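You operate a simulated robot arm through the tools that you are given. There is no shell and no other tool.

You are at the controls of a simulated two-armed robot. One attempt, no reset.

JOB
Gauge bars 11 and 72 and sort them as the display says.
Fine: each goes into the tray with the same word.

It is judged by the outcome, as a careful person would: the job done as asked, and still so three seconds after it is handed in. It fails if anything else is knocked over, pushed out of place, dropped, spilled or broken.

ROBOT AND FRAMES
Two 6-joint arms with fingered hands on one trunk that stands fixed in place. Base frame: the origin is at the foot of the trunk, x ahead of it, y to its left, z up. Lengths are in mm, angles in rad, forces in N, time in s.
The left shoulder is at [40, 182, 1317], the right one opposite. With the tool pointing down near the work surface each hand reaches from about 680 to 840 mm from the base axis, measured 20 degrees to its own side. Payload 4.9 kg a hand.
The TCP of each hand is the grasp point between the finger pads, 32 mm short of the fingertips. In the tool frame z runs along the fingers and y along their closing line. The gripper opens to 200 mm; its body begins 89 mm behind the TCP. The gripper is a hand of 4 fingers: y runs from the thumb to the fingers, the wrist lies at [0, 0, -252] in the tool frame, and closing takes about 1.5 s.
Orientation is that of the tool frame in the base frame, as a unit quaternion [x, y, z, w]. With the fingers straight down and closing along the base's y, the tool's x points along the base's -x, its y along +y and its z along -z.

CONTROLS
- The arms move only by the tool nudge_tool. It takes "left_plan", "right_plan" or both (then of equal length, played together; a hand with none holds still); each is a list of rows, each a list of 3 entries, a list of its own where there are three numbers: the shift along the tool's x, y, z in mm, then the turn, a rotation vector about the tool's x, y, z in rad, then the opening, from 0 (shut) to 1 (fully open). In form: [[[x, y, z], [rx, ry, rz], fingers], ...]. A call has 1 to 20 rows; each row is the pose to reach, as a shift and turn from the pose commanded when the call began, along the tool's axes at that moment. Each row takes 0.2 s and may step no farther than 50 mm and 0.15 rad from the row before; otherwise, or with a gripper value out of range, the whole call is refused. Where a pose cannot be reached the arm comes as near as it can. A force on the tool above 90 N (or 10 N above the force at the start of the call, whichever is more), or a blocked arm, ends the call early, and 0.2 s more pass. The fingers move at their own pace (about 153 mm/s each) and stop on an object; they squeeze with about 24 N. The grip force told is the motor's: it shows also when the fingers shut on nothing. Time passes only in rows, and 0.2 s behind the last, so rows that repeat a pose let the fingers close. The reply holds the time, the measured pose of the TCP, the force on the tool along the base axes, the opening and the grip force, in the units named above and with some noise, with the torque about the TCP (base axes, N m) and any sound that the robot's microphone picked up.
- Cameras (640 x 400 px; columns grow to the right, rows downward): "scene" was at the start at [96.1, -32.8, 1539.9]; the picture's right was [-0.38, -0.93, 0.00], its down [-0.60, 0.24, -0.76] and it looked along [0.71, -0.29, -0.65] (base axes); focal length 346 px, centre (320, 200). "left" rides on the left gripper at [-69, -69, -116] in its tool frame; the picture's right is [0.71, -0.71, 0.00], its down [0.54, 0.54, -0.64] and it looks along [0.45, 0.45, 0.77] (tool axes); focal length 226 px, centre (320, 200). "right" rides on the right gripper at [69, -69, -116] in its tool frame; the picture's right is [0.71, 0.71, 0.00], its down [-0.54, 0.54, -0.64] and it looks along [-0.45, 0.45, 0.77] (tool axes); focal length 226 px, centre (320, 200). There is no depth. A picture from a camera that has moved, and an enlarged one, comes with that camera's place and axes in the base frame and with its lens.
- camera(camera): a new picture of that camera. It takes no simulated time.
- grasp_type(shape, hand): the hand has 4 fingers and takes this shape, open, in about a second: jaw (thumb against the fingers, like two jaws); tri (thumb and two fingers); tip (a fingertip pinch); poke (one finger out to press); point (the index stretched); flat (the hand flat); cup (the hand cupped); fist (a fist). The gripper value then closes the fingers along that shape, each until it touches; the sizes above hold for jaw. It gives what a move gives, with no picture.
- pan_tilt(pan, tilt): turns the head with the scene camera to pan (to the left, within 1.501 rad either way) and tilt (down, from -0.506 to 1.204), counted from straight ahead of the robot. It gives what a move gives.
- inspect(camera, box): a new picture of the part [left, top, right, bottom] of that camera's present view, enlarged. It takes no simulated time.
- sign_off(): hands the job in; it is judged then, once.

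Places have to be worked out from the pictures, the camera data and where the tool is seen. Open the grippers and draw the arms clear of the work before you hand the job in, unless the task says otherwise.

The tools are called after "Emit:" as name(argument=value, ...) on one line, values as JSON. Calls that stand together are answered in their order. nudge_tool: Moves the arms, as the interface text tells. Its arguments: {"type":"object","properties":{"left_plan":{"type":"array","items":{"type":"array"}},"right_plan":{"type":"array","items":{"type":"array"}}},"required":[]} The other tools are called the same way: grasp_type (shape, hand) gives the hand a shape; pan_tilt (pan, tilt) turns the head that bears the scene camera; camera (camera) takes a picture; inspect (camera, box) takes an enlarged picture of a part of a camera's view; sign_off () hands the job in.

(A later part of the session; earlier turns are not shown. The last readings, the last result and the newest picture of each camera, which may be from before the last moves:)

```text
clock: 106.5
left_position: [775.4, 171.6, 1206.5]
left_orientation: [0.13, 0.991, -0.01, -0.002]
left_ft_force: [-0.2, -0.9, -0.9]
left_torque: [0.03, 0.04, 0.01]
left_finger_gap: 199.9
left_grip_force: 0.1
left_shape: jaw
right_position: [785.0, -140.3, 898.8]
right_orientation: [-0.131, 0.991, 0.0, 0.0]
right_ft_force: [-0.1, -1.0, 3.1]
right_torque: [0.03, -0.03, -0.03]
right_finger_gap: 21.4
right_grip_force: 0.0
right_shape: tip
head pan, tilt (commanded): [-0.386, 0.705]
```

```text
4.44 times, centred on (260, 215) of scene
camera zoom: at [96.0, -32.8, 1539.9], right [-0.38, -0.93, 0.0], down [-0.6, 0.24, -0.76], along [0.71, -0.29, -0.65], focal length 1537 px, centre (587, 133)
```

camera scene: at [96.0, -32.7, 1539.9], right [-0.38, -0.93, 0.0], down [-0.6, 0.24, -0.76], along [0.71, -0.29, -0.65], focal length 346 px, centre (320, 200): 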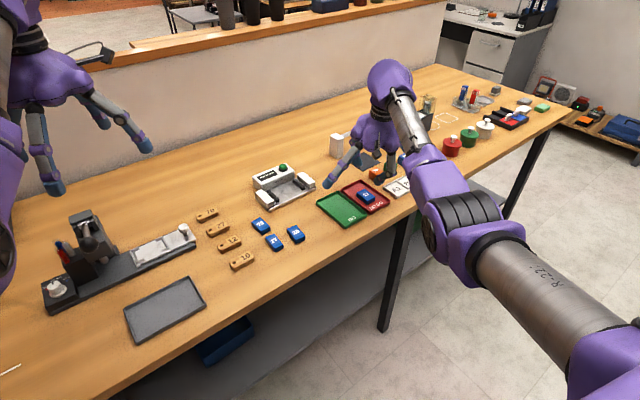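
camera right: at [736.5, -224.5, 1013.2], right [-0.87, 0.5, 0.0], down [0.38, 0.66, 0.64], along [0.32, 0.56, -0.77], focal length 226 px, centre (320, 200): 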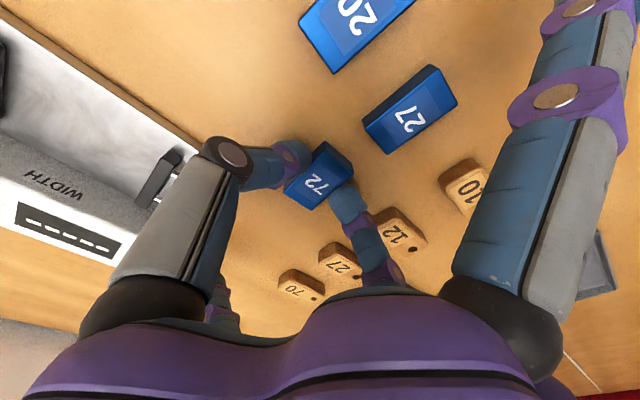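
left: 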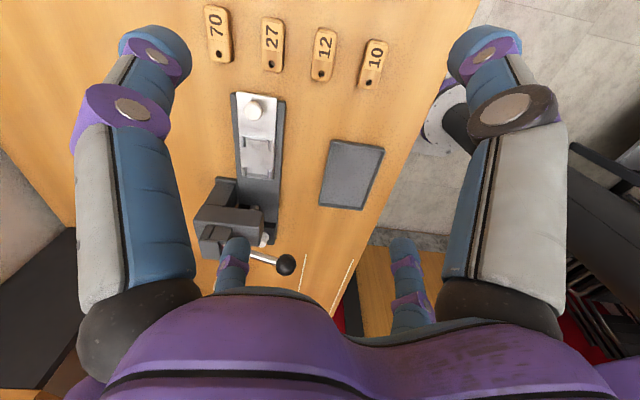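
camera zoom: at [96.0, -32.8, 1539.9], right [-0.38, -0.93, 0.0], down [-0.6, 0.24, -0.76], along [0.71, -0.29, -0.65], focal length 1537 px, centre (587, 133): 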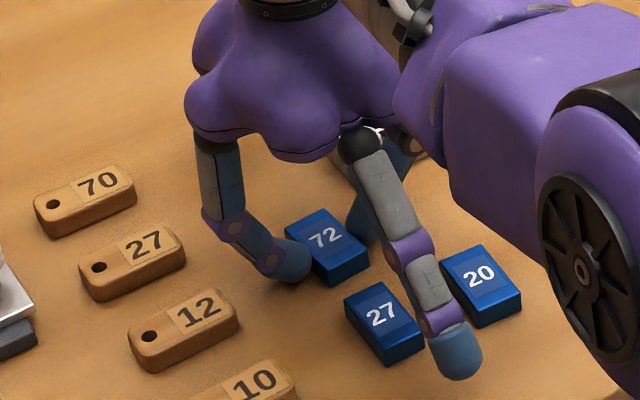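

Gap 21.4 mm with no grip force yet, so bar 72 is narrower; I close further to 0.05.

Emit:
nudge_tool(right_plan=[[[0, 0, 0], [0, 0, 0], 0.08], [[0, 0, 0], [0, 0, 0], 0.06], [[0, 0, 0], [0, 0, 0], 0.05], [[0, 0, 0], [0, 0, 0], 0.05], [[0, 0, 0], [0, 0, 0], 0.05]])

Emit:
camera(camera="right")

```text
clock: 107.7
left_position: [776.2, 172.2, 1206.6]
left_orientation: [0.13, 0.992, -0.009, -0.002]
left_ft_force: [1.2, 0.2, -0.7]
left_torque: [0.0, -0.01, 0.03]
left_finger_gap: 200.0
left_grip_force: 0.2
left_shape: jaw
right_position: [786.0, -140.3, 898.0]
right_orientation: [-0.13, 0.991, 0.0, 0.0]
right_ft_force: [-0.9, -0.4, -0.4]
right_torque: [-0.02, 0.02, -0.01]
right_finger_gap: 21.5
right_grip_force: 24.1
right_shape: tip
head pan, tilt (commanded): [-0.386, 0.705]
```

```text
taken
camera right: at [736.5, -224.4, 1012.9], right [-0.87, 0.5, 0.0], down [0.38, 0.66, 0.64], along [0.32, 0.56, -0.77], focal length 226 px, centre (320, 200)
```

right: 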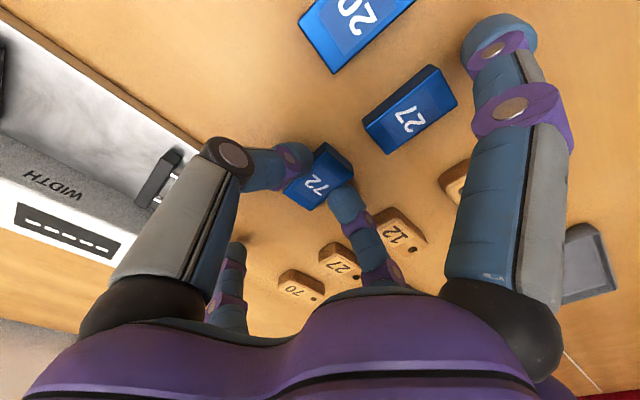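

Gripped at 24 N. I lift bar 72, move it right to the free spot in front of the gauge (790, -263) and set it down there for a lengthwise re-grip.

Emit:
nudge_tool(right_plan=[[[0, 0, -15], [0, 0, 0], 0.05], [[0, 0, -50], [0, 0, 0], 0.05], [[0, 0, -75], [0, 0, 0], 0.05], [[6, -30, -80], [0, 0, 0.006], 0.05], [[14, -75, -80], [0, 0, 0.015], 0.05], [[27.8, -118.7, -80], [0, 0, 0.026], 0.05], [[27.8, -118.7, -80], [0, 0, 0.026], 0.05]])

Emit:
camera(camera="right")

Emit:
inspect(camera="scene", box=[230, 130, 350, 250])

```text
clock: 109.3
left_position: [775.5, 171.4, 1205.9]
left_orientation: [0.129, 0.992, -0.01, -0.002]
left_ft_force: [-0.1, -0.3, 0.2]
left_torque: [-0.02, -0.03, 0.0]
left_finger_gap: 200.1
left_grip_force: 0.1
left_shape: jaw
right_position: [791.4, -263.6, 977.0]
right_orientation: [-0.117, 0.993, 0.0, -0.001]
right_ft_force: [-0.1, -0.3, -0.7]
right_torque: [-0.01, 0.0, -0.01]
right_finger_gap: 21.8
right_grip_force: 24.1
right_shape: tip
head pan, tilt (commanded): [-0.386, 0.705]
```

```text
taken
camera right: at [740.3, -346.5, 1093.6], right [-0.85, 0.52, 0.0], down [0.4, 0.65, 0.64], along [0.33, 0.55, -0.77], focal length 226 px, centre (320, 200)
```

right: 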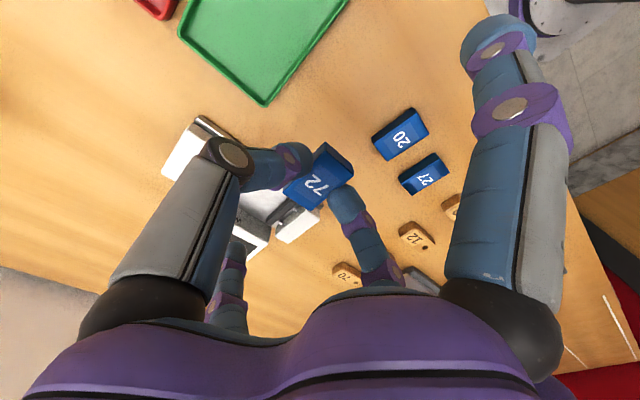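

```text
3.33 times, centred on (290, 190) of scene
camera zoom: at [96.1, -33.1, 1539.8], right [-0.38, -0.93, 0.0], down [-0.6, 0.24, -0.76], along [0.71, -0.29, -0.65], focal length 1153 px, centre (420, 233)
```

zoom: 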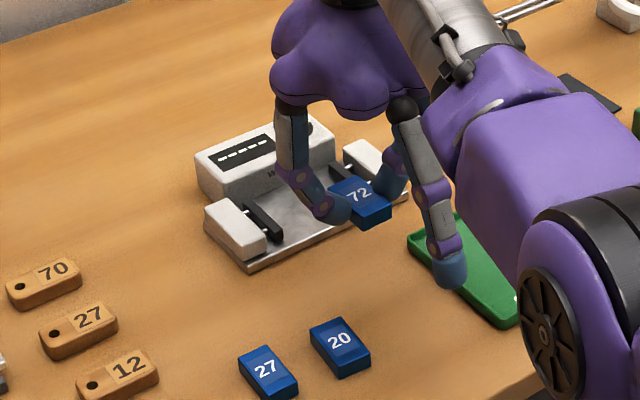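

Bar 72 is held above the free spot. I lower it to just above the table, then release.

Emit:
nudge_tool(right_plan=[[[0, 0, 30], [0, 0, 0], 0.05], [[0, 0, 60], [0, 0, 0], 0.05], [[0, 0, 74], [0, 0, 0], 0.05], [[0, 0, 77.5], [0, 0, 0], 0.05], [[0, 0, 77.5], [0, 0, 0], 0.05]])

Emit:
inspect(camera="right", box=[230, 100, 430, 260])

```text
clock: 110.5
left_position: [774.3, 171.3, 1206.4]
left_orientation: [0.13, 0.991, -0.009, -0.002]
left_ft_force: [0.3, -0.1, 0.7]
left_torque: [-0.02, 0.02, 0.01]
left_finger_gap: 200.3
left_grip_force: 0.1
left_shape: jaw
right_position: [789.6, -261.4, 901.1]
right_orientation: [-0.117, 0.993, -0.001, -0.001]
right_ft_force: [-0.6, 0.0, 0.0]
right_torque: [0.01, -0.04, -0.03]
right_finger_gap: 21.8
right_grip_force: 24.1
right_shape: tip
head pan, tilt (commanded): [-0.386, 0.705]
```

```text
2.50 times, centred on (330, 180) of right
camera zoom: at [738.9, -344.2, 1014.5], right [-0.85, 0.52, 0.0], down [0.4, 0.65, 0.64], along [0.34, 0.55, -0.77], focal length 565 px, centre (295, 250)
```

zoom: 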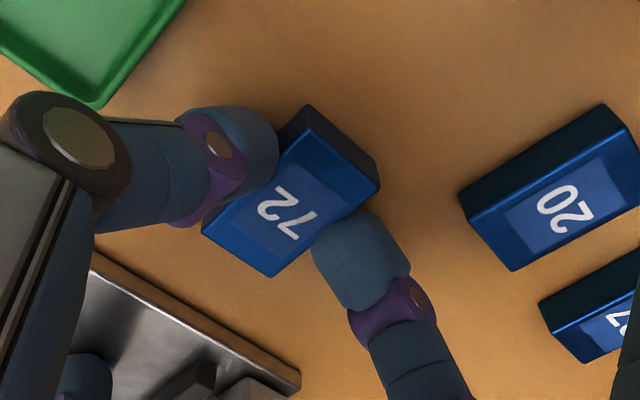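

No contact yet at 901; lowering 3 mm more and then opening.

Emit:
nudge_tool(right_plan=[[[0, 0, 1.5], [0, 0, 0], 0.05], [[0, 0, 3], [0, 0, 0], 0.05], [[0, 0, 3], [0, 0, 0], 0.05]])

Emit:
nudge_tool(right_plan=[[[0, 0, 1], [0, 0, 0], 0.05], [[0, 0, 2], [0, 0, 0], 0.05], [[0, 0, 2], [0, 0, 0], 0.05]])

```text
clock: 111.3
left_position: [774.7, 172.8, 1206.1]
left_orientation: [0.129, 0.992, -0.01, -0.002]
left_ft_force: [0.0, -0.5, -0.3]
left_torque: [-0.02, -0.01, 0.0]
left_finger_gap: 200.1
left_grip_force: 0.1
left_shape: jaw
right_position: [788.6, -260.0, 898.1]
right_orientation: [-0.117, 0.993, 0.001, 0.0]
right_ft_force: [-1.5, -0.4, 1.9]
right_torque: [0.02, -0.08, -0.03]
right_finger_gap: 21.8
right_grip_force: 24.3
right_shape: tip
head pan, tilt (commanded): [-0.386, 0.705]
```

```text
clock: 112.1
left_position: [774.7, 171.3, 1207.7]
left_orientation: [0.13, 0.991, -0.01, -0.002]
left_ft_force: [0.1, 0.3, -0.4]
left_torque: [0.0, -0.01, 0.01]
left_finger_gap: 199.8
left_grip_force: 0.0
left_shape: jaw
right_position: [790.3, -260.1, 897.1]
right_orientation: [-0.118, 0.993, -0.001, 0.0]
right_ft_force: [-1.9, -1.7, 8.6]
right_torque: [-0.06, -0.07, -0.07]
right_finger_gap: 21.8
right_grip_force: 23.6
right_shape: tip
head pan, tilt (commanded): [-0.386, 0.705]
```

Contact at about 897 (8.6 N). I open to 46 mm and rise 70 mm.

Emit:
nudge_tool(right_plan=[[[0, 0, -0.5], [0, 0, 0], 0.1], [[0, 0, -0.5], [0, 0, 0], 0.15], [[0, 0, -0.5], [0, 0, 0], 0.22], [[0, 0, -0.5], [0, 0, 0], 0.23], [[0, 0, -20], [0, 0, 0], 0.23], [[0, 0, -68], [0, 0, 0], 0.25]])

Emit:
camera(camera="right")

Emit:
inspect(camera="scene", box=[240, 150, 340, 250])

```text
clock: 113.5
left_position: [775.8, 171.9, 1205.3]
left_orientation: [0.129, 0.992, -0.009, -0.002]
left_ft_force: [0.3, 0.8, 0.9]
left_torque: [-0.01, 0.04, 0.0]
left_finger_gap: 199.9
left_grip_force: 0.1
left_shape: jaw
right_position: [787.6, -259.7, 963.4]
right_orientation: [-0.117, 0.993, 0.0, -0.001]
right_ft_force: [-0.2, 0.0, -0.5]
right_torque: [0.03, -0.01, -0.01]
right_finger_gap: 50.0
right_grip_force: 0.1
right_shape: tip
head pan, tilt (commanded): [-0.386, 0.705]
```

```text
taken
camera right: at [737.3, -343.5, 1078.3], right [-0.85, 0.52, 0.0], down [0.4, 0.65, 0.64], along [0.33, 0.55, -0.77], focal length 226 px, centre (320, 200)
```

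right: 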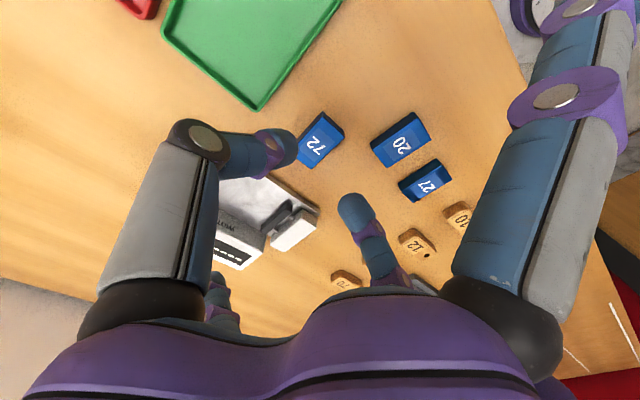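

```text
4.00 times, centred on (290, 200) of scene
camera zoom: at [96.0, -32.7, 1539.9], right [-0.38, -0.93, 0.0], down [-0.6, 0.24, -0.76], along [0.71, -0.29, -0.65], focal length 1383 px, centre (440, 200)
```

zoom: 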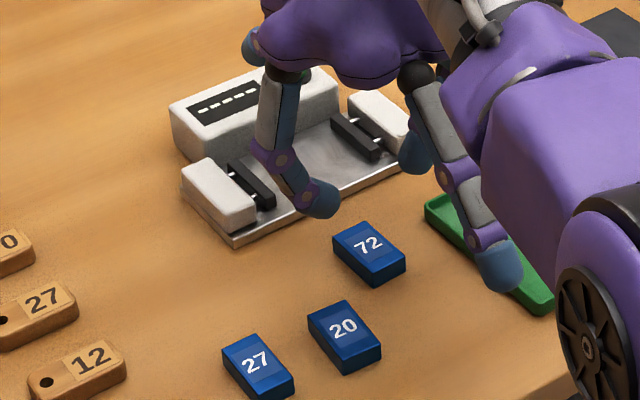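

Bar 72 rests at about (788.5, -261), angle 14.7°. I rotate the hand 88.7° for the lengthwise grip.

Emit:
nudge_tool(right_plan=[[[0, 0, 0], [0, 0, 0.141], 0.38], [[0, 0, 0], [0, 0, 0.282], 0.38], [[0, 0, 0], [0, 0, 0.422], 0.38], [[0, 0, 0], [0, 0, 0.563], 0.38], [[0, 0, 0], [0, 0, 0.704], 0.38], [[0, 0, 0], [0, 0, 0.844], 0.38], [[0, 0, 0], [0, 0, 0.985], 0.38], [[0, 0, 0], [0, 0, 1.126], 0.38], [[0, 0, 0], [0, 0, 1.267], 0.38], [[0, 0, 0], [0, 0, 1.407], 0.38], [[0, 0, 0], [0, 0, 1.548], 0.38]])

Emit:
camera(camera="right")

```text
clock: 115.9
left_position: [775.9, 171.0, 1206.1]
left_orientation: [0.13, 0.991, -0.009, -0.003]
left_ft_force: [0.2, -0.8, 0.5]
left_torque: [-0.02, 0.01, 0.01]
left_finger_gap: 199.8
left_grip_force: 0.0
left_shape: jaw
right_position: [788.6, -260.9, 964.6]
right_orientation: [0.611, 0.792, 0.0, 0.001]
right_ft_force: [-0.1, -0.3, 1.1]
right_torque: [0.01, -0.03, 0.02]
right_finger_gap: 75.6
right_grip_force: 0.0
right_shape: tip
head pan, tilt (commanded): [-0.386, 0.705]
```

```text
taken
camera right: at [705.4, -211.2, 1079.2], right [0.51, 0.86, 0.0], down [0.66, -0.39, 0.64], along [0.55, -0.32, -0.77], focal length 226 px, centre (320, 200)
```

right: 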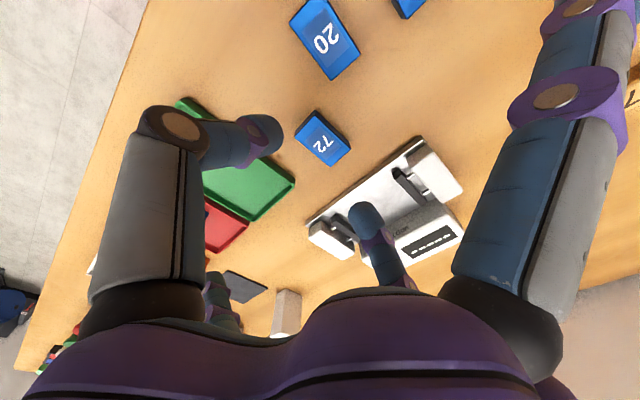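

Aligned (az 14.7°). I descend over bar 72 with a 5° tilt to z 898.

Emit:
nudge_tool(right_plan=[[[0.4, -0.8, 23], [-0.029, 0, 0], 0.38], [[0.8, -1.7, 46], [-0.058, 0, 0], 0.38], [[1, -2.2, 58], [-0.087, 0, 0], 0.38], [[1.2, -2.5, 66.6], [-0.087, 0, 0], 0.38], [[1.2, -2.5, 66.6], [-0.087, 0, 0], 0.38]])

Emit:
inspect(camera="right", box=[220, 80, 420, 260])

Emit:
inspect(camera="scene", box=[250, 165, 340, 240])

```text
clock: 117.1
left_position: [774.7, 171.0, 1206.3]
left_orientation: [0.129, 0.992, -0.009, -0.003]
left_ft_force: [-0.1, 0.1, 0.4]
left_torque: [0.01, 0.03, 0.01]
left_finger_gap: 200.0
left_grip_force: 0.0
left_shape: jaw
right_position: [787.5, -260.3, 896.8]
right_orientation: [0.61, 0.791, 0.034, 0.026]
right_ft_force: [-0.3, 1.1, 2.3]
right_torque: [-0.01, 0.09, -0.02]
right_finger_gap: 75.8
right_grip_force: 0.1
right_shape: tip
head pan, tilt (commanded): [-0.386, 0.705]
```

```text
2.22 times, centred on (320, 170) of right
camera zoom: at [692.6, -214.2, 1005.8], right [0.5, 0.86, 0.06], down [0.61, -0.4, 0.69], along [0.62, -0.31, -0.72], focal length 502 px, centre (320, 267)
```

zoom: 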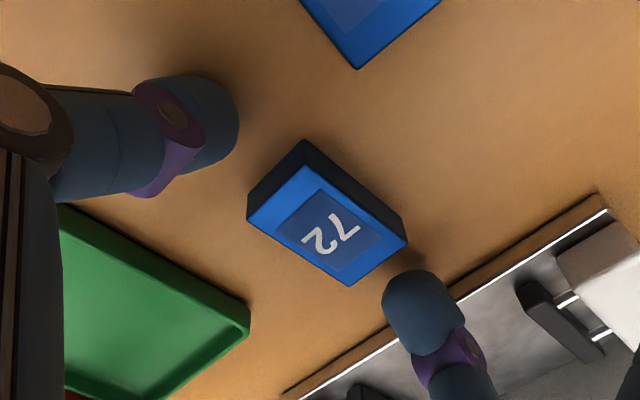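

```text
5.33 times, centred on (295, 202) of scene
camera zoom: at [96.0, -32.7, 1539.9], right [-0.38, -0.93, 0.0], down [-0.6, 0.24, -0.76], along [0.71, -0.29, -0.65], focal length 1844 px, centre (453, 187)
```

zoom: 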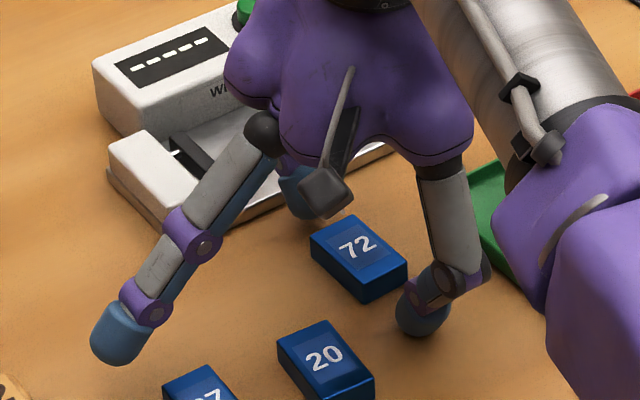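

Straddling bar 72 well. I close to 0.17 for the lengthwise pinch.

Emit:
nudge_tool(right_plan=[[[0, 0, -1], [0, 0, 0], 0.28], [[0, 0, -1], [0, 0, 0], 0.2], [[0, 0, -1], [0, 0, 0], 0.17], [[0, 0, -1], [0, 0, 0], 0.17], [[0, 0, -1], [0, 0, 0], 0.17], [[0, 0, -1], [0, 0, 0], 0.17]])

Emit:
inspect(camera="right", box=[220, 80, 420, 260])

Emit:
inspect(camera="scene", box=[250, 165, 340, 240])

```text
clock: 118.5
left_position: [775.3, 171.6, 1206.6]
left_orientation: [0.13, 0.991, -0.009, -0.003]
left_ft_force: [-0.3, -0.3, -0.1]
left_torque: [-0.01, 0.01, 0.01]
left_finger_gap: 199.9
left_grip_force: 0.0
left_shape: jaw
right_position: [784.7, -259.5, 898.3]
right_orientation: [0.609, 0.792, 0.034, 0.026]
right_ft_force: [0.0, -0.5, 0.7]
right_torque: [0.02, 0.0, -0.03]
right_finger_gap: 42.9
right_grip_force: 23.7
right_shape: tip
head pan, tilt (commanded): [-0.386, 0.705]
```

```text
2.22 times, centred on (320, 170) of right
camera zoom: at [692.7, -214.0, 1006.9], right [0.5, 0.86, 0.06], down [0.61, -0.4, 0.69], along [0.62, -0.31, -0.72], focal length 502 px, centre (320, 267)
```

zoom: 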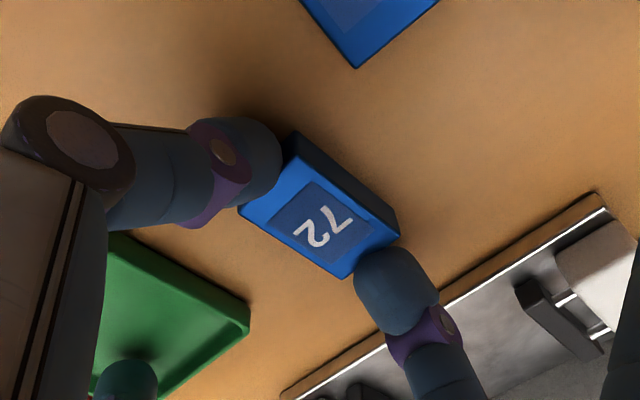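

```text
5.33 times, centred on (295, 202) of scene
camera zoom: at [96.1, -32.8, 1539.9], right [-0.38, -0.93, 0.0], down [-0.6, 0.24, -0.76], along [0.71, -0.29, -0.65], focal length 1844 px, centre (453, 187)
```

zoom: 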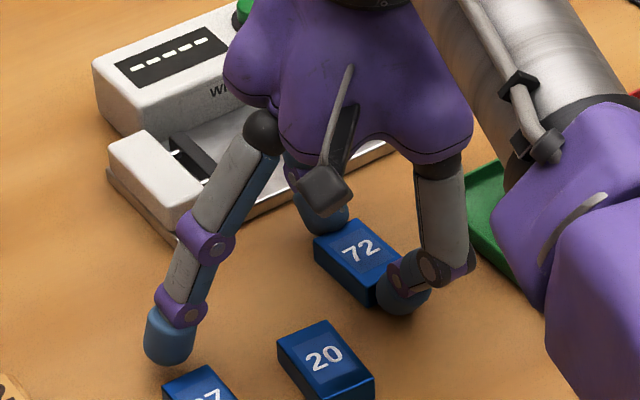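

Gripped at 23.7 N. I lift 100 mm and check that nothing else moved.

Emit:
nudge_tool(right_plan=[[[0, 1, -12], [0, 0, 0], 0.17], [[0, 3, -36], [0, 0, 0], 0.17], [[0, 5.7, -68], [0, 0, 0], 0.17], [[0, 8.5, -99.6], [0, 0, 0], 0.17], [[0, 8.5, -99.6], [0, 0, 0], 0.17]])

Emit:
inspect(camera="scene", box=[200, 130, 440, 280])

```text
clock: 119.7
left_position: [775.4, 171.4, 1207.5]
left_orientation: [0.13, 0.992, -0.009, -0.002]
left_ft_force: [0.2, -0.5, 0.0]
left_torque: [-0.01, -0.02, 0.0]
left_finger_gap: 200.1
left_grip_force: 0.1
left_shape: jaw
right_position: [785.3, -259.9, 998.6]
right_orientation: [0.61, 0.791, 0.034, 0.026]
right_ft_force: [0.1, -0.8, -0.4]
right_torque: [-0.01, 0.0, 0.0]
right_finger_gap: 42.7
right_grip_force: 23.8
right_shape: tip
head pan, tilt (commanded): [-0.386, 0.705]
```

```text
2.67 times, centred on (320, 205) of scene
camera zoom: at [96.1, -32.8, 1539.9], right [-0.38, -0.93, 0.0], down [-0.6, 0.24, -0.76], along [0.71, -0.29, -0.65], focal length 922 px, centre (320, 187)
```

zoom: 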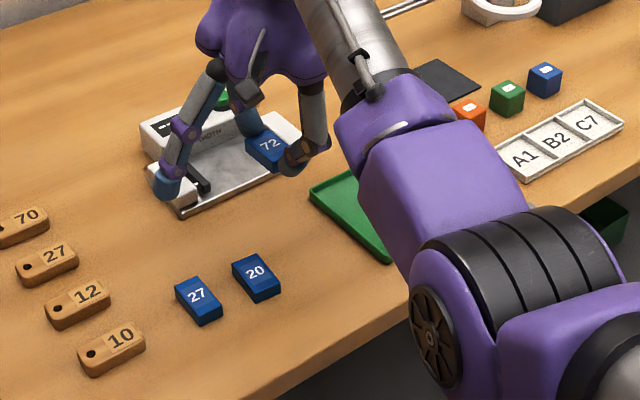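

Everything else is in place. I carry bar 72 over the gauge front with the 19° tilt, 3 mm further left than last time.

Emit:
nudge_tool(right_plan=[[[-4, 20, 7.5], [-0.062, -0.001, 0.005], 0.17], [[-8, 40, 15], [-0.124, -0.002, 0.01], 0.17], [[-12, 60, 22.5], [-0.186, -0.003, 0.0155], 0.17], [[-15.8, 79.7, 30.2], [-0.248, -0.0044, 0.0207], 0.17], [[-15.8, 79.7, 30.2], [-0.248, -0.0044, 0.0207], 0.17]])

Emit:
camera(camera="right")

Emit:
inspect(camera="scene", box=[240, 120, 340, 220])

```text
clock: 120.9
left_position: [775.7, 171.5, 1206.0]
left_orientation: [0.13, 0.992, -0.009, -0.002]
left_ft_force: [0.1, 0.8, 0.1]
left_torque: [-0.02, -0.01, -0.02]
left_finger_gap: 199.9
left_grip_force: 0.1
left_shape: jaw
right_position: [871.4, -253.8, 973.5]
right_orientation: [0.61, 0.775, 0.131, 0.102]
right_ft_force: [-1.3, -0.4, -1.3]
right_torque: [-0.01, 0.0, 0.0]
right_finger_gap: 43.0
right_grip_force: 24.0
right_shape: tip
head pan, tilt (commanded): [-0.386, 0.705]
```

```text
taken
camera right: at [755.1, -210.6, 1060.3], right [0.48, 0.84, 0.23], down [0.42, -0.46, 0.79], along [0.77, -0.28, -0.57], focal length 226 px, centre (320, 200)
```

right: 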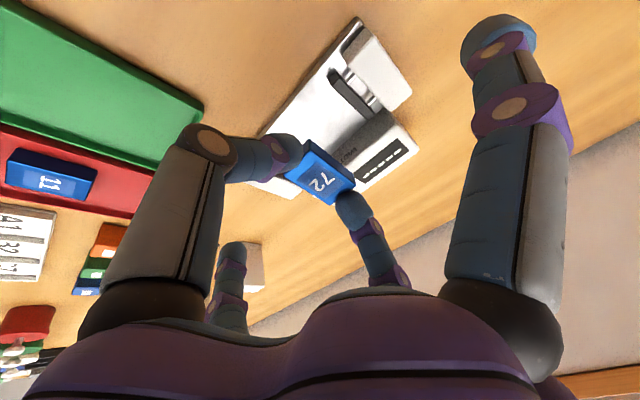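

```text
4.00 times, centred on (290, 170) of scene
camera zoom: at [96.3, -32.8, 1539.8], right [-0.38, -0.93, 0.0], down [-0.6, 0.24, -0.76], along [0.71, -0.29, -0.65], focal length 1383 px, centre (440, 320)
```

zoom: 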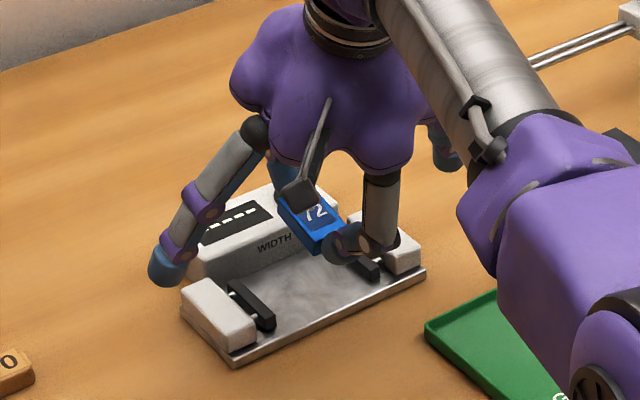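

Over the gauge. I shift 3 mm back and descend to about 6 mm above expected contact.

Emit:
nudge_tool(right_plan=[[[0, -9, 17], [0, 0, 0], 0.17], [[0, -15.5, 36], [0, 0, 0], 0.17], [[0, -21.3, 52.4], [0, 0, 0], 0.17], [[0, -21.3, 52.4], [0, 0, 0], 0.17]])

Emit:
inspect(camera="right", box=[200, 60, 440, 230])

Emit:
inspect(camera="scene", box=[255, 155, 325, 210])

```text
clock: 121.9
left_position: [774.3, 171.6, 1205.6]
left_orientation: [0.129, 0.992, -0.009, -0.002]
left_ft_force: [0.3, -0.5, 1.0]
left_torque: [-0.01, 0.01, -0.01]
left_finger_gap: 199.9
left_grip_force: 0.0
left_shape: jaw
right_position: [867.3, -254.7, 918.5]
right_orientation: [0.609, 0.775, 0.132, 0.104]
right_ft_force: [0.0, -0.6, -0.8]
right_torque: [0.0, 0.0, 0.03]
right_finger_gap: 42.9
right_grip_force: 23.7
right_shape: tip
head pan, tilt (commanded): [-0.386, 0.705]
```

```text
2.35 times, centred on (320, 145) of right
camera zoom: at [751.8, -211.7, 1003.7], right [0.48, 0.84, 0.23], down [0.42, -0.46, 0.78], along [0.77, -0.28, -0.57], focal length 532 px, centre (320, 329)
```

zoom: 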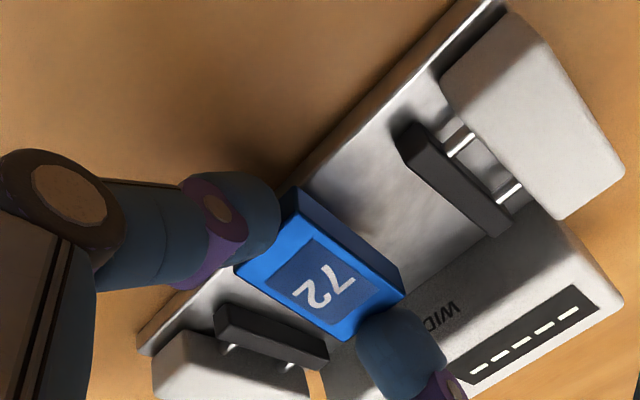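

```text
7.27 times, centred on (290, 182) of scene
camera zoom: at [96.2, -32.8, 1539.8], right [-0.38, -0.93, 0.0], down [-0.6, 0.24, -0.76], along [0.71, -0.29, -0.65], focal length 2515 px, centre (538, 327)
```

zoom: 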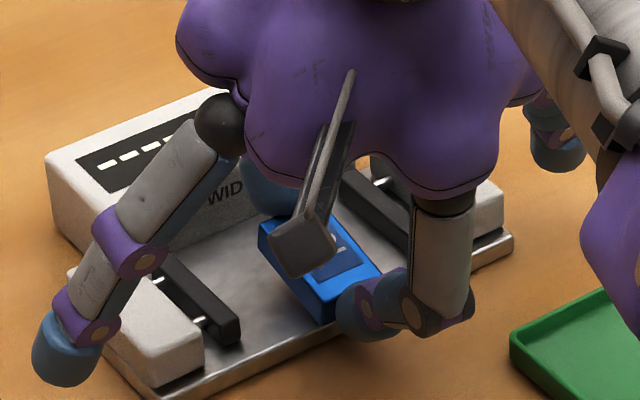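

Bar 72 is between the jaws. I lower 5 mm then continue in 2 mm steps until contact.

Emit:
nudge_tool(right_plan=[[[0, -0.8, 2.4], [0, 0, 0], 0.17], [[0, -1.7, 4.8], [0, 0, 0], 0.17], [[0, -1.7, 4.8], [0, 0, 0], 0.17]])

Emit:
nudge_tool(right_plan=[[[0, -0.33, 0.95], [0, 0, 0], 0.17], [[0, -0.66, 1.9], [0, 0, 0], 0.17], [[0, -0.66, 1.9], [0, 0, 0], 0.17]])

Emit:
nudge_tool(right_plan=[[[0, -0.33, 0.95], [0, 0, 0], 0.17], [[0, -0.66, 1.9], [0, 0, 0], 0.17], [[0, -0.66, 1.9], [0, 0, 0], 0.17]])

```text
clock: 122.7
left_position: [774.9, 171.9, 1206.3]
left_orientation: [0.13, 0.991, -0.01, -0.002]
left_ft_force: [-0.7, -0.7, 0.2]
left_torque: [0.02, 0.0, -0.01]
left_finger_gap: 199.8
left_grip_force: 0.3
left_shape: jaw
right_position: [868.2, -254.3, 913.1]
right_orientation: [0.61, 0.775, 0.13, 0.102]
right_ft_force: [0.3, -0.4, -1.1]
right_torque: [0.02, 0.0, 0.03]
right_finger_gap: 43.2
right_grip_force: 24.3
right_shape: tip
head pan, tilt (commanded): [-0.386, 0.705]
```

```text
clock: 123.5
left_position: [775.1, 170.6, 1206.4]
left_orientation: [0.129, 0.992, -0.009, -0.002]
left_ft_force: [-0.5, 0.1, 1.2]
left_torque: [-0.02, -0.02, 0.03]
left_finger_gap: 199.8
left_grip_force: 0.0
left_shape: jaw
right_position: [868.4, -255.7, 911.5]
right_orientation: [0.61, 0.775, 0.13, 0.103]
right_ft_force: [0.1, -0.2, -0.2]
right_torque: [0.0, 0.0, -0.01]
right_finger_gap: 42.7
right_grip_force: 23.8
right_shape: tip
head pan, tilt (commanded): [-0.386, 0.705]
```

```text
clock: 124.3
left_position: [775.9, 171.5, 1205.3]
left_orientation: [0.13, 0.992, -0.009, -0.002]
left_ft_force: [-0.4, -0.1, -0.1]
left_torque: [-0.03, -0.03, 0.0]
left_finger_gap: 199.8
left_grip_force: 0.0
left_shape: jaw
right_position: [865.8, -255.1, 910.4]
right_orientation: [0.61, 0.775, 0.131, 0.104]
right_ft_force: [-0.4, -0.6, 2.2]
right_torque: [-0.01, 0.07, -0.02]
right_finger_gap: 42.9
right_grip_force: 24.2
right_shape: tip
head pan, tilt (commanded): [-0.386, 0.705]
```

Light contact begins at 910. I lower 1 mm more and release slowly.

Emit:
nudge_tool(right_plan=[[[0, -0.33, 0.95], [0, 0, 0], 0.17], [[0, -0.33, 0.95], [0, 0, 0], 0.2], [[0, -0.33, 0.95], [0, 0, 0], 0.22], [[0, -0.33, 0.95], [0, 0, 0], 0.24], [[0, -0.33, 0.95], [0, 0, 0], 0.26], [[0, -0.33, 0.95], [0, 0, 0], 0.26]])

Emit:
inspect(camera="right", box=[200, 60, 440, 230])

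Emit:
inspect(camera="scene", box=[255, 155, 325, 210])

```text
clock: 125.7
left_position: [775.8, 171.3, 1206.3]
left_orientation: [0.13, 0.991, -0.01, -0.002]
left_ft_force: [0.1, -0.5, -0.4]
left_torque: [0.0, 0.01, 0.0]
left_finger_gap: 200.2
left_grip_force: 0.1
left_shape: jaw
right_position: [866.4, -255.2, 906.9]
right_orientation: [0.609, 0.775, 0.131, 0.103]
right_ft_force: [0.3, 0.3, 0.8]
right_torque: [0.03, 0.0, -0.01]
right_finger_gap: 51.7
right_grip_force: 0.0
right_shape: tip
head pan, tilt (commanded): [-0.386, 0.705]
```

```text
2.35 times, centred on (320, 145) of right
camera zoom: at [750.6, -212.2, 994.2], right [0.48, 0.84, 0.23], down [0.42, -0.46, 0.78], along [0.77, -0.28, -0.57], focal length 532 px, centre (320, 329)
```

zoom: 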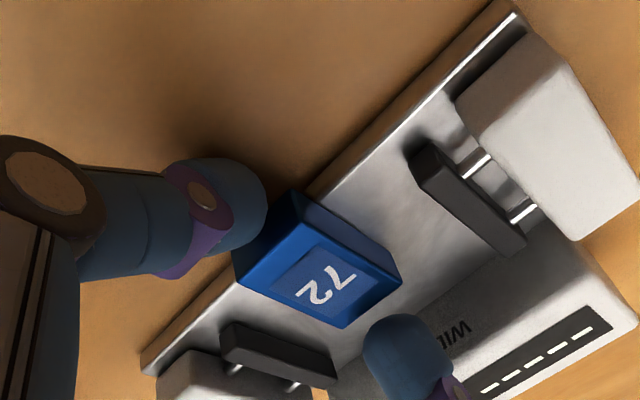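

```text
7.27 times, centred on (290, 182) of scene
camera zoom: at [96.1, -32.8, 1539.8], right [-0.38, -0.93, 0.0], down [-0.6, 0.24, -0.76], along [0.71, -0.29, -0.65], focal length 2515 px, centre (538, 327)
```

zoom: 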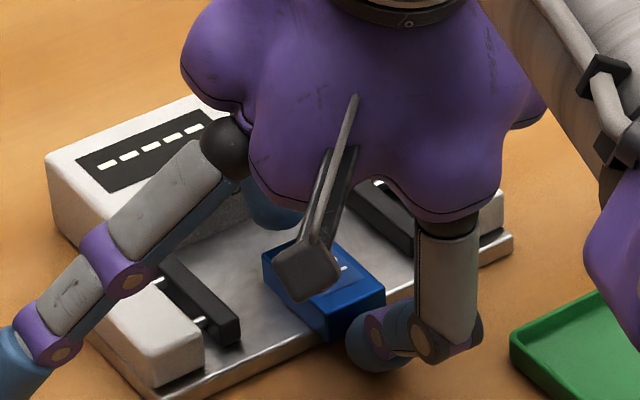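

Bar 72 is seated. I raise the hand straight up and change to the poke shape.

Emit:
nudge_tool(right_plan=[[[0, 2.6, -7.6], [0, 0, 0], 0.27], [[0, 6.6, -18.9], [0, 0, 0], 0.28], [[0, 16.4, -47.3], [0, 0, 0], 0.3], [[0, 29.2, -84.2], [0, 0, 0], 0.3]])

Emit:
grasp_type(shape="poke", hand="right")

Emit:
inspect(camera="scene", box=[240, 140, 330, 215])

Emit:
inspect(camera="right", box=[230, 0, 430, 180])

```text
clock: 126.7
left_position: [773.6, 170.3, 1207.3]
left_orientation: [0.129, 0.992, -0.009, -0.003]
left_ft_force: [-0.3, 0.7, 0.1]
left_torque: [0.04, -0.01, -0.02]
left_finger_gap: 199.9
left_grip_force: 0.2
left_shape: jaw
right_position: [866.2, -255.4, 998.1]
right_orientation: [0.61, 0.775, 0.131, 0.103]
right_ft_force: [0.5, 0.1, -0.2]
right_torque: [0.01, -0.03, 0.03]
right_finger_gap: 59.7
right_grip_force: 0.1
right_shape: tip
head pan, tilt (commanded): [-0.386, 0.705]
```

```text
clock: 127.6
left_position: [775.3, 171.4, 1207.1]
left_orientation: [0.13, 0.992, -0.01, -0.002]
left_ft_force: [-0.6, -0.4, 0.1]
left_torque: [-0.01, 0.02, 0.01]
left_finger_gap: 200.0
left_grip_force: 0.0
left_shape: jaw
right_position: [865.8, -255.1, 999.6]
right_orientation: [0.61, 0.775, 0.13, 0.103]
right_ft_force: [0.4, 0.7, -0.4]
right_torque: [-0.03, -0.01, -0.02]
right_finger_gap: 0.3
right_grip_force: 0.0
right_shape: poke
head pan, tilt (commanded): [-0.386, 0.705]
```

```text
5.33 times, centred on (285, 178) of scene
camera zoom: at [96.1, -32.8, 1539.9], right [-0.38, -0.93, 0.0], down [-0.6, 0.24, -0.76], along [0.71, -0.29, -0.65], focal length 1844 px, centre (507, 320)
```

zoom: 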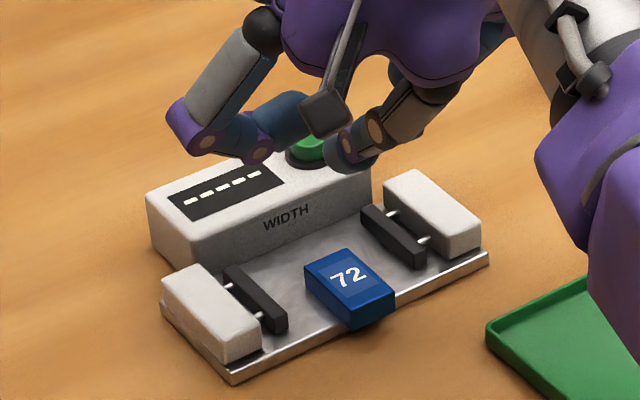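

```text
2.22 times, centred on (330, 90) of right
camera zoom: at [749.3, -212.4, 1085.0], right [0.48, 0.84, 0.23], down [0.42, -0.46, 0.78], along [0.77, -0.28, -0.57], focal length 502 px, centre (298, 444)
```

zoom: 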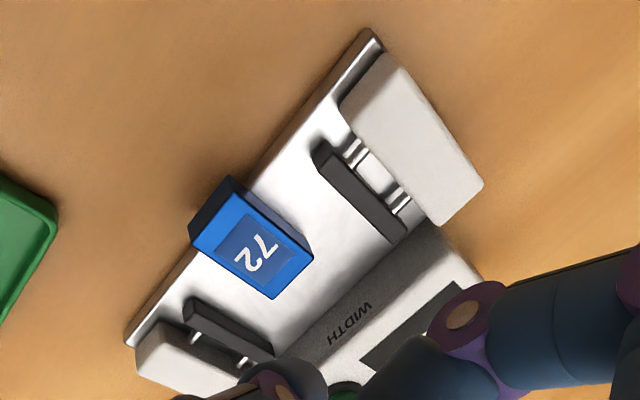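

Bar 72 is aligned but about 8 mm less far in than bar 11 was. I'll nudge it inward from the front with the poke finger: first position the finger in front of its near end.

Emit:
nudge_tool(right_plan=[[[-1.4, -24, 12.6], [0, 0, 0], 1], [[-2.7, -48.3, 25.2], [0, 0, 0], 1], [[-2.7, -58, 54], [0, 0, 0], 1], [[-2.7, -68, 82], [0, 0, 0], 1], [[-2.7, -68, 82], [0, 0, 0], 1]])

Emit:
inspect(camera="right", box=[220, 40, 420, 220])

Emit:
inspect(camera="scene", box=[250, 150, 340, 225])

```text
clock: 128.8
left_position: [776.7, 172.0, 1205.9]
left_orientation: [0.13, 0.991, -0.01, -0.002]
left_ft_force: [0.1, -0.3, 0.0]
left_torque: [0.0, -0.02, 0.0]
left_finger_gap: 199.9
left_grip_force: 0.1
left_shape: jaw
right_position: [831.2, -268.3, 897.9]
right_orientation: [0.61, 0.775, 0.131, 0.103]
right_ft_force: [-0.4, 0.1, -0.3]
right_torque: [0.01, 0.0, -0.01]
right_finger_gap: 0.0
right_grip_force: 0.0
right_shape: poke
head pan, tilt (commanded): [-0.386, 0.705]
```

```text
2.22 times, centred on (320, 130) of right
camera zoom: at [714.3, -224.7, 984.2], right [0.48, 0.84, 0.23], down [0.42, -0.46, 0.78], along [0.77, -0.28, -0.57], focal length 502 px, centre (320, 356)
```

zoom: 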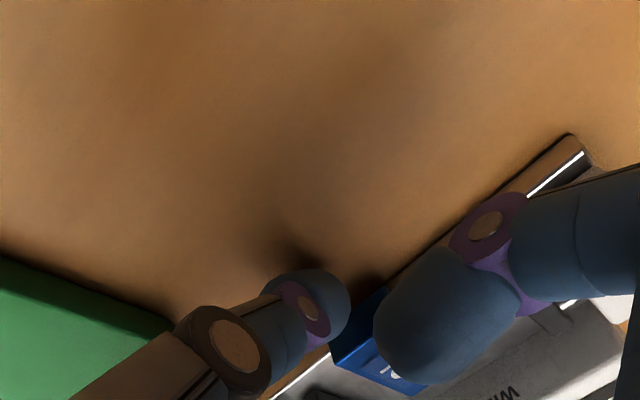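

```text
5.33 times, centred on (295, 188) of scene
camera zoom: at [96.1, -32.9, 1539.8], right [-0.38, -0.93, 0.0], down [-0.6, 0.24, -0.76], along [0.71, -0.29, -0.65], focal length 1844 px, centre (453, 267)
```

zoom: 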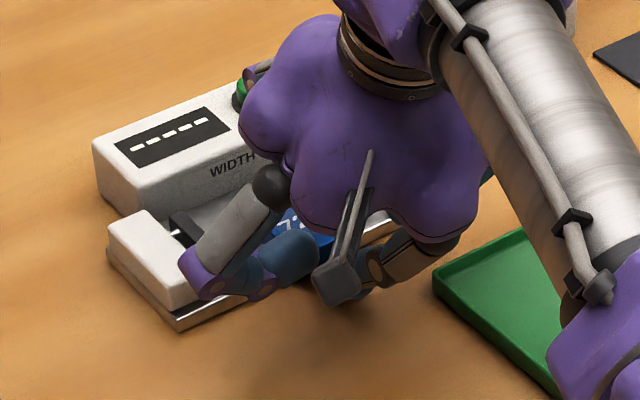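

The fingertip is just in front of the bar's near end. I push forward 12 mm along the gauge axis.

Emit:
nudge_tool(right_plan=[[[0, 3.8, 1.3], [0, 0, 0], 1], [[0, 7.6, 2.6], [0, 0, 0], 1], [[0, 11.3, 3.9], [0, 0, 0], 1], [[0, 11.3, 3.9], [0, 0, 0], 1]])

Emit:
inspect(camera="right", box=[220, 40, 420, 220])

```text
clock: 129.8
left_position: [774.8, 172.0, 1206.0]
left_orientation: [0.13, 0.991, -0.01, -0.001]
left_ft_force: [-0.4, -0.9, 0.0]
left_torque: [-0.01, 0.01, 0.0]
left_finger_gap: 199.9
left_grip_force: 0.1
left_shape: jaw
right_position: [842.8, -263.6, 897.7]
right_orientation: [0.61, 0.775, 0.13, 0.102]
right_ft_force: [-0.2, 0.0, 0.0]
right_torque: [-0.02, 0.03, 0.02]
right_finger_gap: 0.0
right_grip_force: 0.0
right_shape: poke
head pan, tilt (commanded): [-0.386, 0.705]
```

```text
2.22 times, centred on (320, 130) of right
camera zoom: at [726.6, -221.8, 984.5], right [0.48, 0.84, 0.23], down [0.42, -0.46, 0.78], along [0.77, -0.28, -0.57], focal length 502 px, centre (320, 356)
```

zoom: 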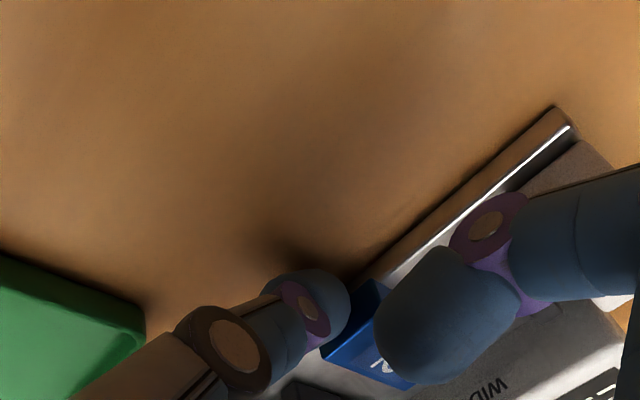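

Nearly touching, no force yet. I push 7 mm more.

Emit:
nudge_tool(right_plan=[[[0, 2.4, 0.8], [0, 0, 0], 1], [[0, 4.7, 1.6], [0, 0, 0], 1], [[0, 6.6, 2.3], [0, 0, 0], 1], [[0, 6.6, 2.3], [0, 0, 0], 1]])

Emit:
inspect(camera="right", box=[220, 40, 420, 220])

```text
clock: 130.8
left_position: [775.1, 172.2, 1205.8]
left_orientation: [0.13, 0.992, -0.009, -0.002]
left_ft_force: [-0.1, 0.7, 0.3]
left_torque: [-0.02, -0.03, 0.02]
left_finger_gap: 199.8
left_grip_force: 0.0
left_shape: jaw
right_position: [849.5, -262.6, 896.3]
right_orientation: [0.61, 0.775, 0.131, 0.103]
right_ft_force: [-0.9, 0.3, 0.4]
right_torque: [0.0, -0.03, 0.02]
right_finger_gap: 0.3
right_grip_force: 0.1
right_shape: poke
head pan, tilt (commanded): [-0.386, 0.705]
```

```text
2.22 times, centred on (320, 130) of right
camera zoom: at [733.8, -219.7, 983.3], right [0.48, 0.84, 0.23], down [0.42, -0.46, 0.78], along [0.77, -0.28, -0.57], focal length 502 px, centre (320, 356)
```

zoom: 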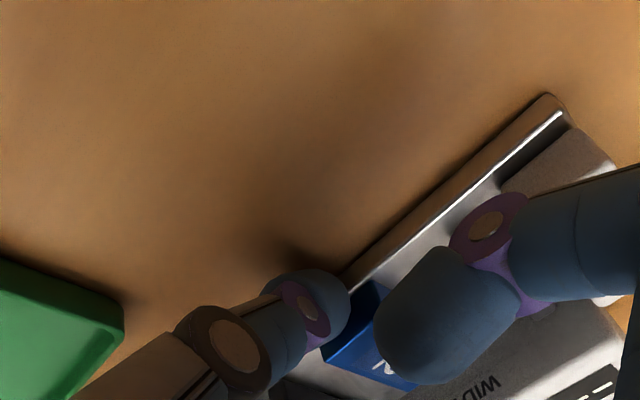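

The near end is now about at the plate edge, so bar 72 is in as far as bar 11 was. I back off 15 mm, rise and look.

Emit:
nudge_tool(right_plan=[[[0, -14.2, -4.9], [0, 0, 0], 1], [[0, -4, -36], [0, 0, 0], 1], [[0, 8, -70], [0, 0, 0], 1], [[0, 18.6, -99.5], [0, 0, 0], 1], [[0, 18.6, -99.5], [0, 0, 0], 1]])

Emit:
inspect(camera="scene", box=[240, 140, 330, 215])

Emit:
inspect(camera="right", box=[230, 0, 430, 180])

```text
clock: 132.0
left_position: [774.9, 171.0, 1207.6]
left_orientation: [0.13, 0.992, -0.01, -0.002]
left_ft_force: [-0.4, -0.3, -0.6]
left_torque: [0.01, -0.01, 0.01]
left_finger_gap: 199.8
left_grip_force: 0.1
left_shape: jaw
right_position: [833.6, -263.8, 996.9]
right_orientation: [0.61, 0.775, 0.13, 0.103]
right_ft_force: [0.2, -1.3, 0.3]
right_torque: [0.0, -0.02, -0.01]
right_finger_gap: 0.0
right_grip_force: 0.0
right_shape: poke
head pan, tilt (commanded): [-0.386, 0.705]
```

```text
5.33 times, centred on (285, 178) of scene
camera zoom: at [96.1, -32.7, 1539.9], right [-0.38, -0.93, 0.0], down [-0.6, 0.24, -0.76], along [0.71, -0.29, -0.65], focal length 1844 px, centre (507, 320)
```

zoom: 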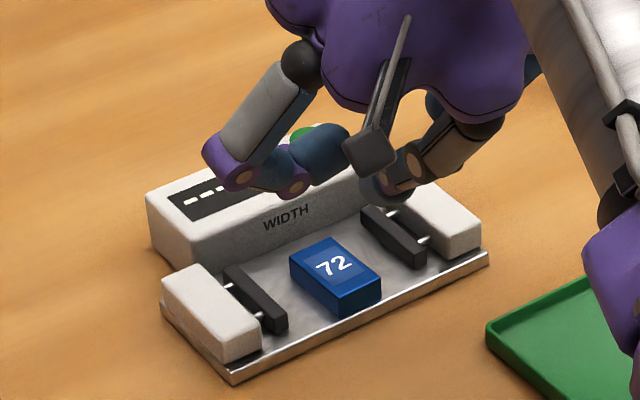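

```text
2.22 times, centred on (330, 90) of right
camera zoom: at [717.9, -221.3, 1083.0], right [0.48, 0.84, 0.23], down [0.42, -0.46, 0.78], along [0.77, -0.28, -0.57], focal length 502 px, centre (298, 444)
```

zoom: 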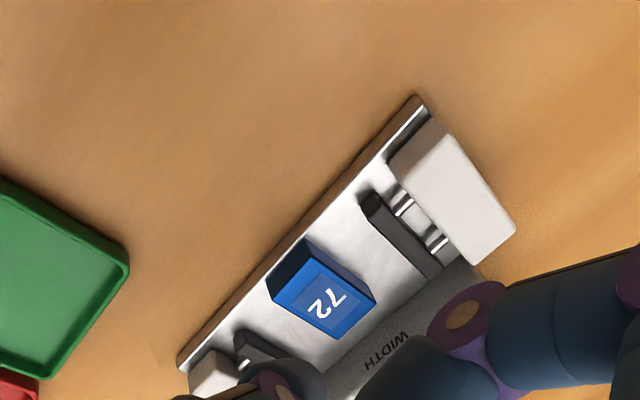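

Bar 72 is well inside now. I go to the button with the same pose as before: tilt 46°, az -3°, hovering at z 975.

Emit:
nudge_tool(right_plan=[[[-6.7, 22.3, 12.4], [-0.095, -0.0325, 0.0505], 1], [[-13.3, 44.6, 24.8], [-0.19, -0.065, 0.101], 1], [[-20, 66.9, 37.1], [-0.285, -0.0976, 0.1514], 1], [[-26.6, 89.2, 49.5], [-0.38, -0.13, 0.2019], 1], [[-33.3, 111.5, 61.9], [-0.4749, -0.1626, 0.2524], 1], [[-33.3, 111.5, 61.9], [-0.4749, -0.1626, 0.2524], 1]])

Emit:
inspect(camera="right", box=[200, 60, 400, 220])

```text
clock: 133.4
left_position: [775.5, 171.1, 1206.5]
left_orientation: [0.13, 0.992, -0.01, -0.002]
left_ft_force: [0.0, 0.4, 0.2]
left_torque: [0.0, 0.05, 0.01]
left_finger_gap: 200.0
left_grip_force: 0.1
left_shape: jaw
right_position: [966.0, -269.5, 974.4]
right_orientation: [0.669, 0.629, 0.271, 0.288]
right_ft_force: [0.0, 1.0, -0.6]
right_torque: [-0.01, 0.0, 0.02]
right_finger_gap: 0.0
right_grip_force: 0.1
right_shape: poke
head pan, tilt (commanded): [-0.386, 0.705]
```

```text
2.50 times, centred on (300, 140) of right
camera zoom: at [838.0, -191.8, 1003.4], right [0.53, 0.68, 0.51], down [-0.13, -0.54, 0.83], along [0.84, -0.51, -0.2], focal length 565 px, centre (370, 350)
```

zoom: 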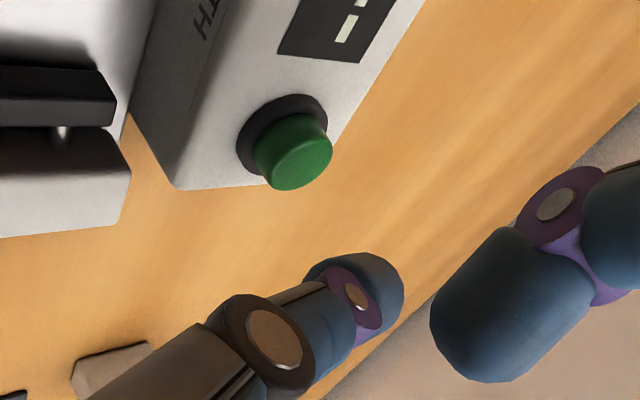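

I correct to the earlier pressing position and descend to just above the button, then press.

Emit:
nudge_tool(right_plan=[[[1.1, -10, 8], [0, 0, 0], 1], [[2.2, -20, 16], [0, 0, 0], 1], [[3.3, -30.2, 24.1], [0, 0, 0], 1], [[3.3, -30.2, 24.1], [0, 0, 0], 1]])

Emit:
nudge_tool(right_plan=[[[0, -1.5, 1.4], [0, 0, 0], 1], [[0, -2.9, 2.8], [0, 0, 0], 1], [[0, -4.4, 4.1], [0, 0, 0], 1]])

```text
clock: 134.4
left_position: [775.4, 172.4, 1205.3]
left_orientation: [0.13, 0.991, -0.009, -0.002]
left_ft_force: [-0.2, 0.0, 0.1]
left_torque: [-0.04, 0.01, -0.03]
left_finger_gap: 200.1
left_grip_force: 0.2
left_shape: jaw
right_position: [962.5, -263.4, 934.8]
right_orientation: [0.669, 0.63, 0.271, 0.288]
right_ft_force: [-0.3, -0.2, 1.1]
right_torque: [0.0, -0.02, 0.02]
right_finger_gap: 0.2
right_grip_force: 0.0
right_shape: poke
head pan, tilt (commanded): [-0.386, 0.705]
```

```text
clock: 135.2
left_position: [775.4, 171.6, 1206.1]
left_orientation: [0.129, 0.992, -0.01, -0.002]
left_ft_force: [-1.3, 0.1, -0.5]
left_torque: [0.01, -0.01, 0.0]
left_finger_gap: 200.0
left_grip_force: 0.0
left_shape: jaw
right_position: [962.7, -264.8, 933.5]
right_orientation: [0.668, 0.63, 0.272, 0.288]
right_ft_force: [-0.7, 1.0, 3.8]
right_torque: [0.0, -0.03, -0.03]
right_finger_gap: 0.1
right_grip_force: 0.0
right_shape: poke
head pan, tilt (commanded): [-0.386, 0.705]
heard: click
```

Click heard. I raise the finger and read the display.

Emit:
nudge_tool(right_plan=[[[0, 7.3, -6.9], [0, 0, 0], 1], [[0, 21.8, -20.7], [0, 0, 0], 1], [[0, 36.4, -34.4], [0, 0, 0], 1], [[0, 36.4, -34.4], [0, 0, 0], 1], [[0, 36.4, -34.4], [0, 0, 0], 1]])

Emit:
camera(camera="right")

Emit:
inspect(camera="scene", box=[240, 140, 330, 210])

```text
clock: 136.4
left_position: [775.8, 170.7, 1206.5]
left_orientation: [0.129, 0.992, -0.01, -0.002]
left_ft_force: [0.3, -0.3, 0.0]
left_torque: [0.0, 0.01, 0.01]
left_finger_gap: 199.7
left_grip_force: 0.1
left_shape: jaw
right_position: [962.4, -264.1, 981.2]
right_orientation: [0.669, 0.63, 0.271, 0.287]
right_ft_force: [0.7, -1.2, 0.4]
right_torque: [0.0, -0.02, -0.01]
right_finger_gap: 0.0
right_grip_force: 0.0
right_shape: poke
head pan, tilt (commanded): [-0.386, 0.705]
```

```text
taken
camera right: at [835.6, -187.7, 1010.1], right [0.53, 0.68, 0.51], down [-0.13, -0.54, 0.83], along [0.84, -0.51, -0.2], focal length 226 px, centre (320, 200)
```

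right: 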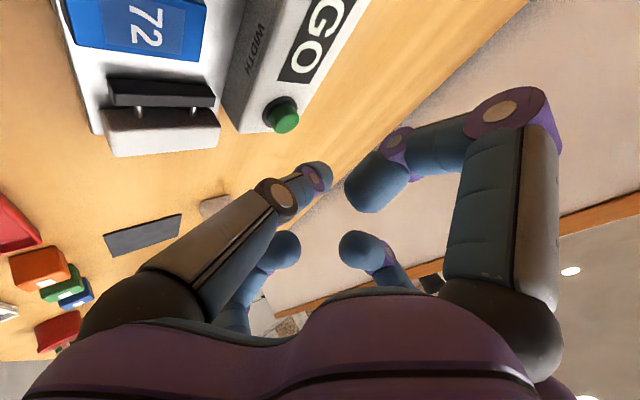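

```text
5.71 times, centred on (285, 175) of scene
camera zoom: at [96.2, -32.8, 1539.8], right [-0.38, -0.93, 0.0], down [-0.6, 0.24, -0.76], along [0.71, -0.29, -0.65], focal length 1976 px, centre (520, 343)
```

zoom: 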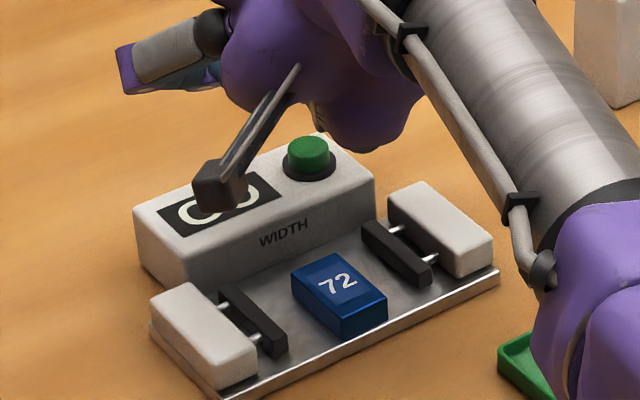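

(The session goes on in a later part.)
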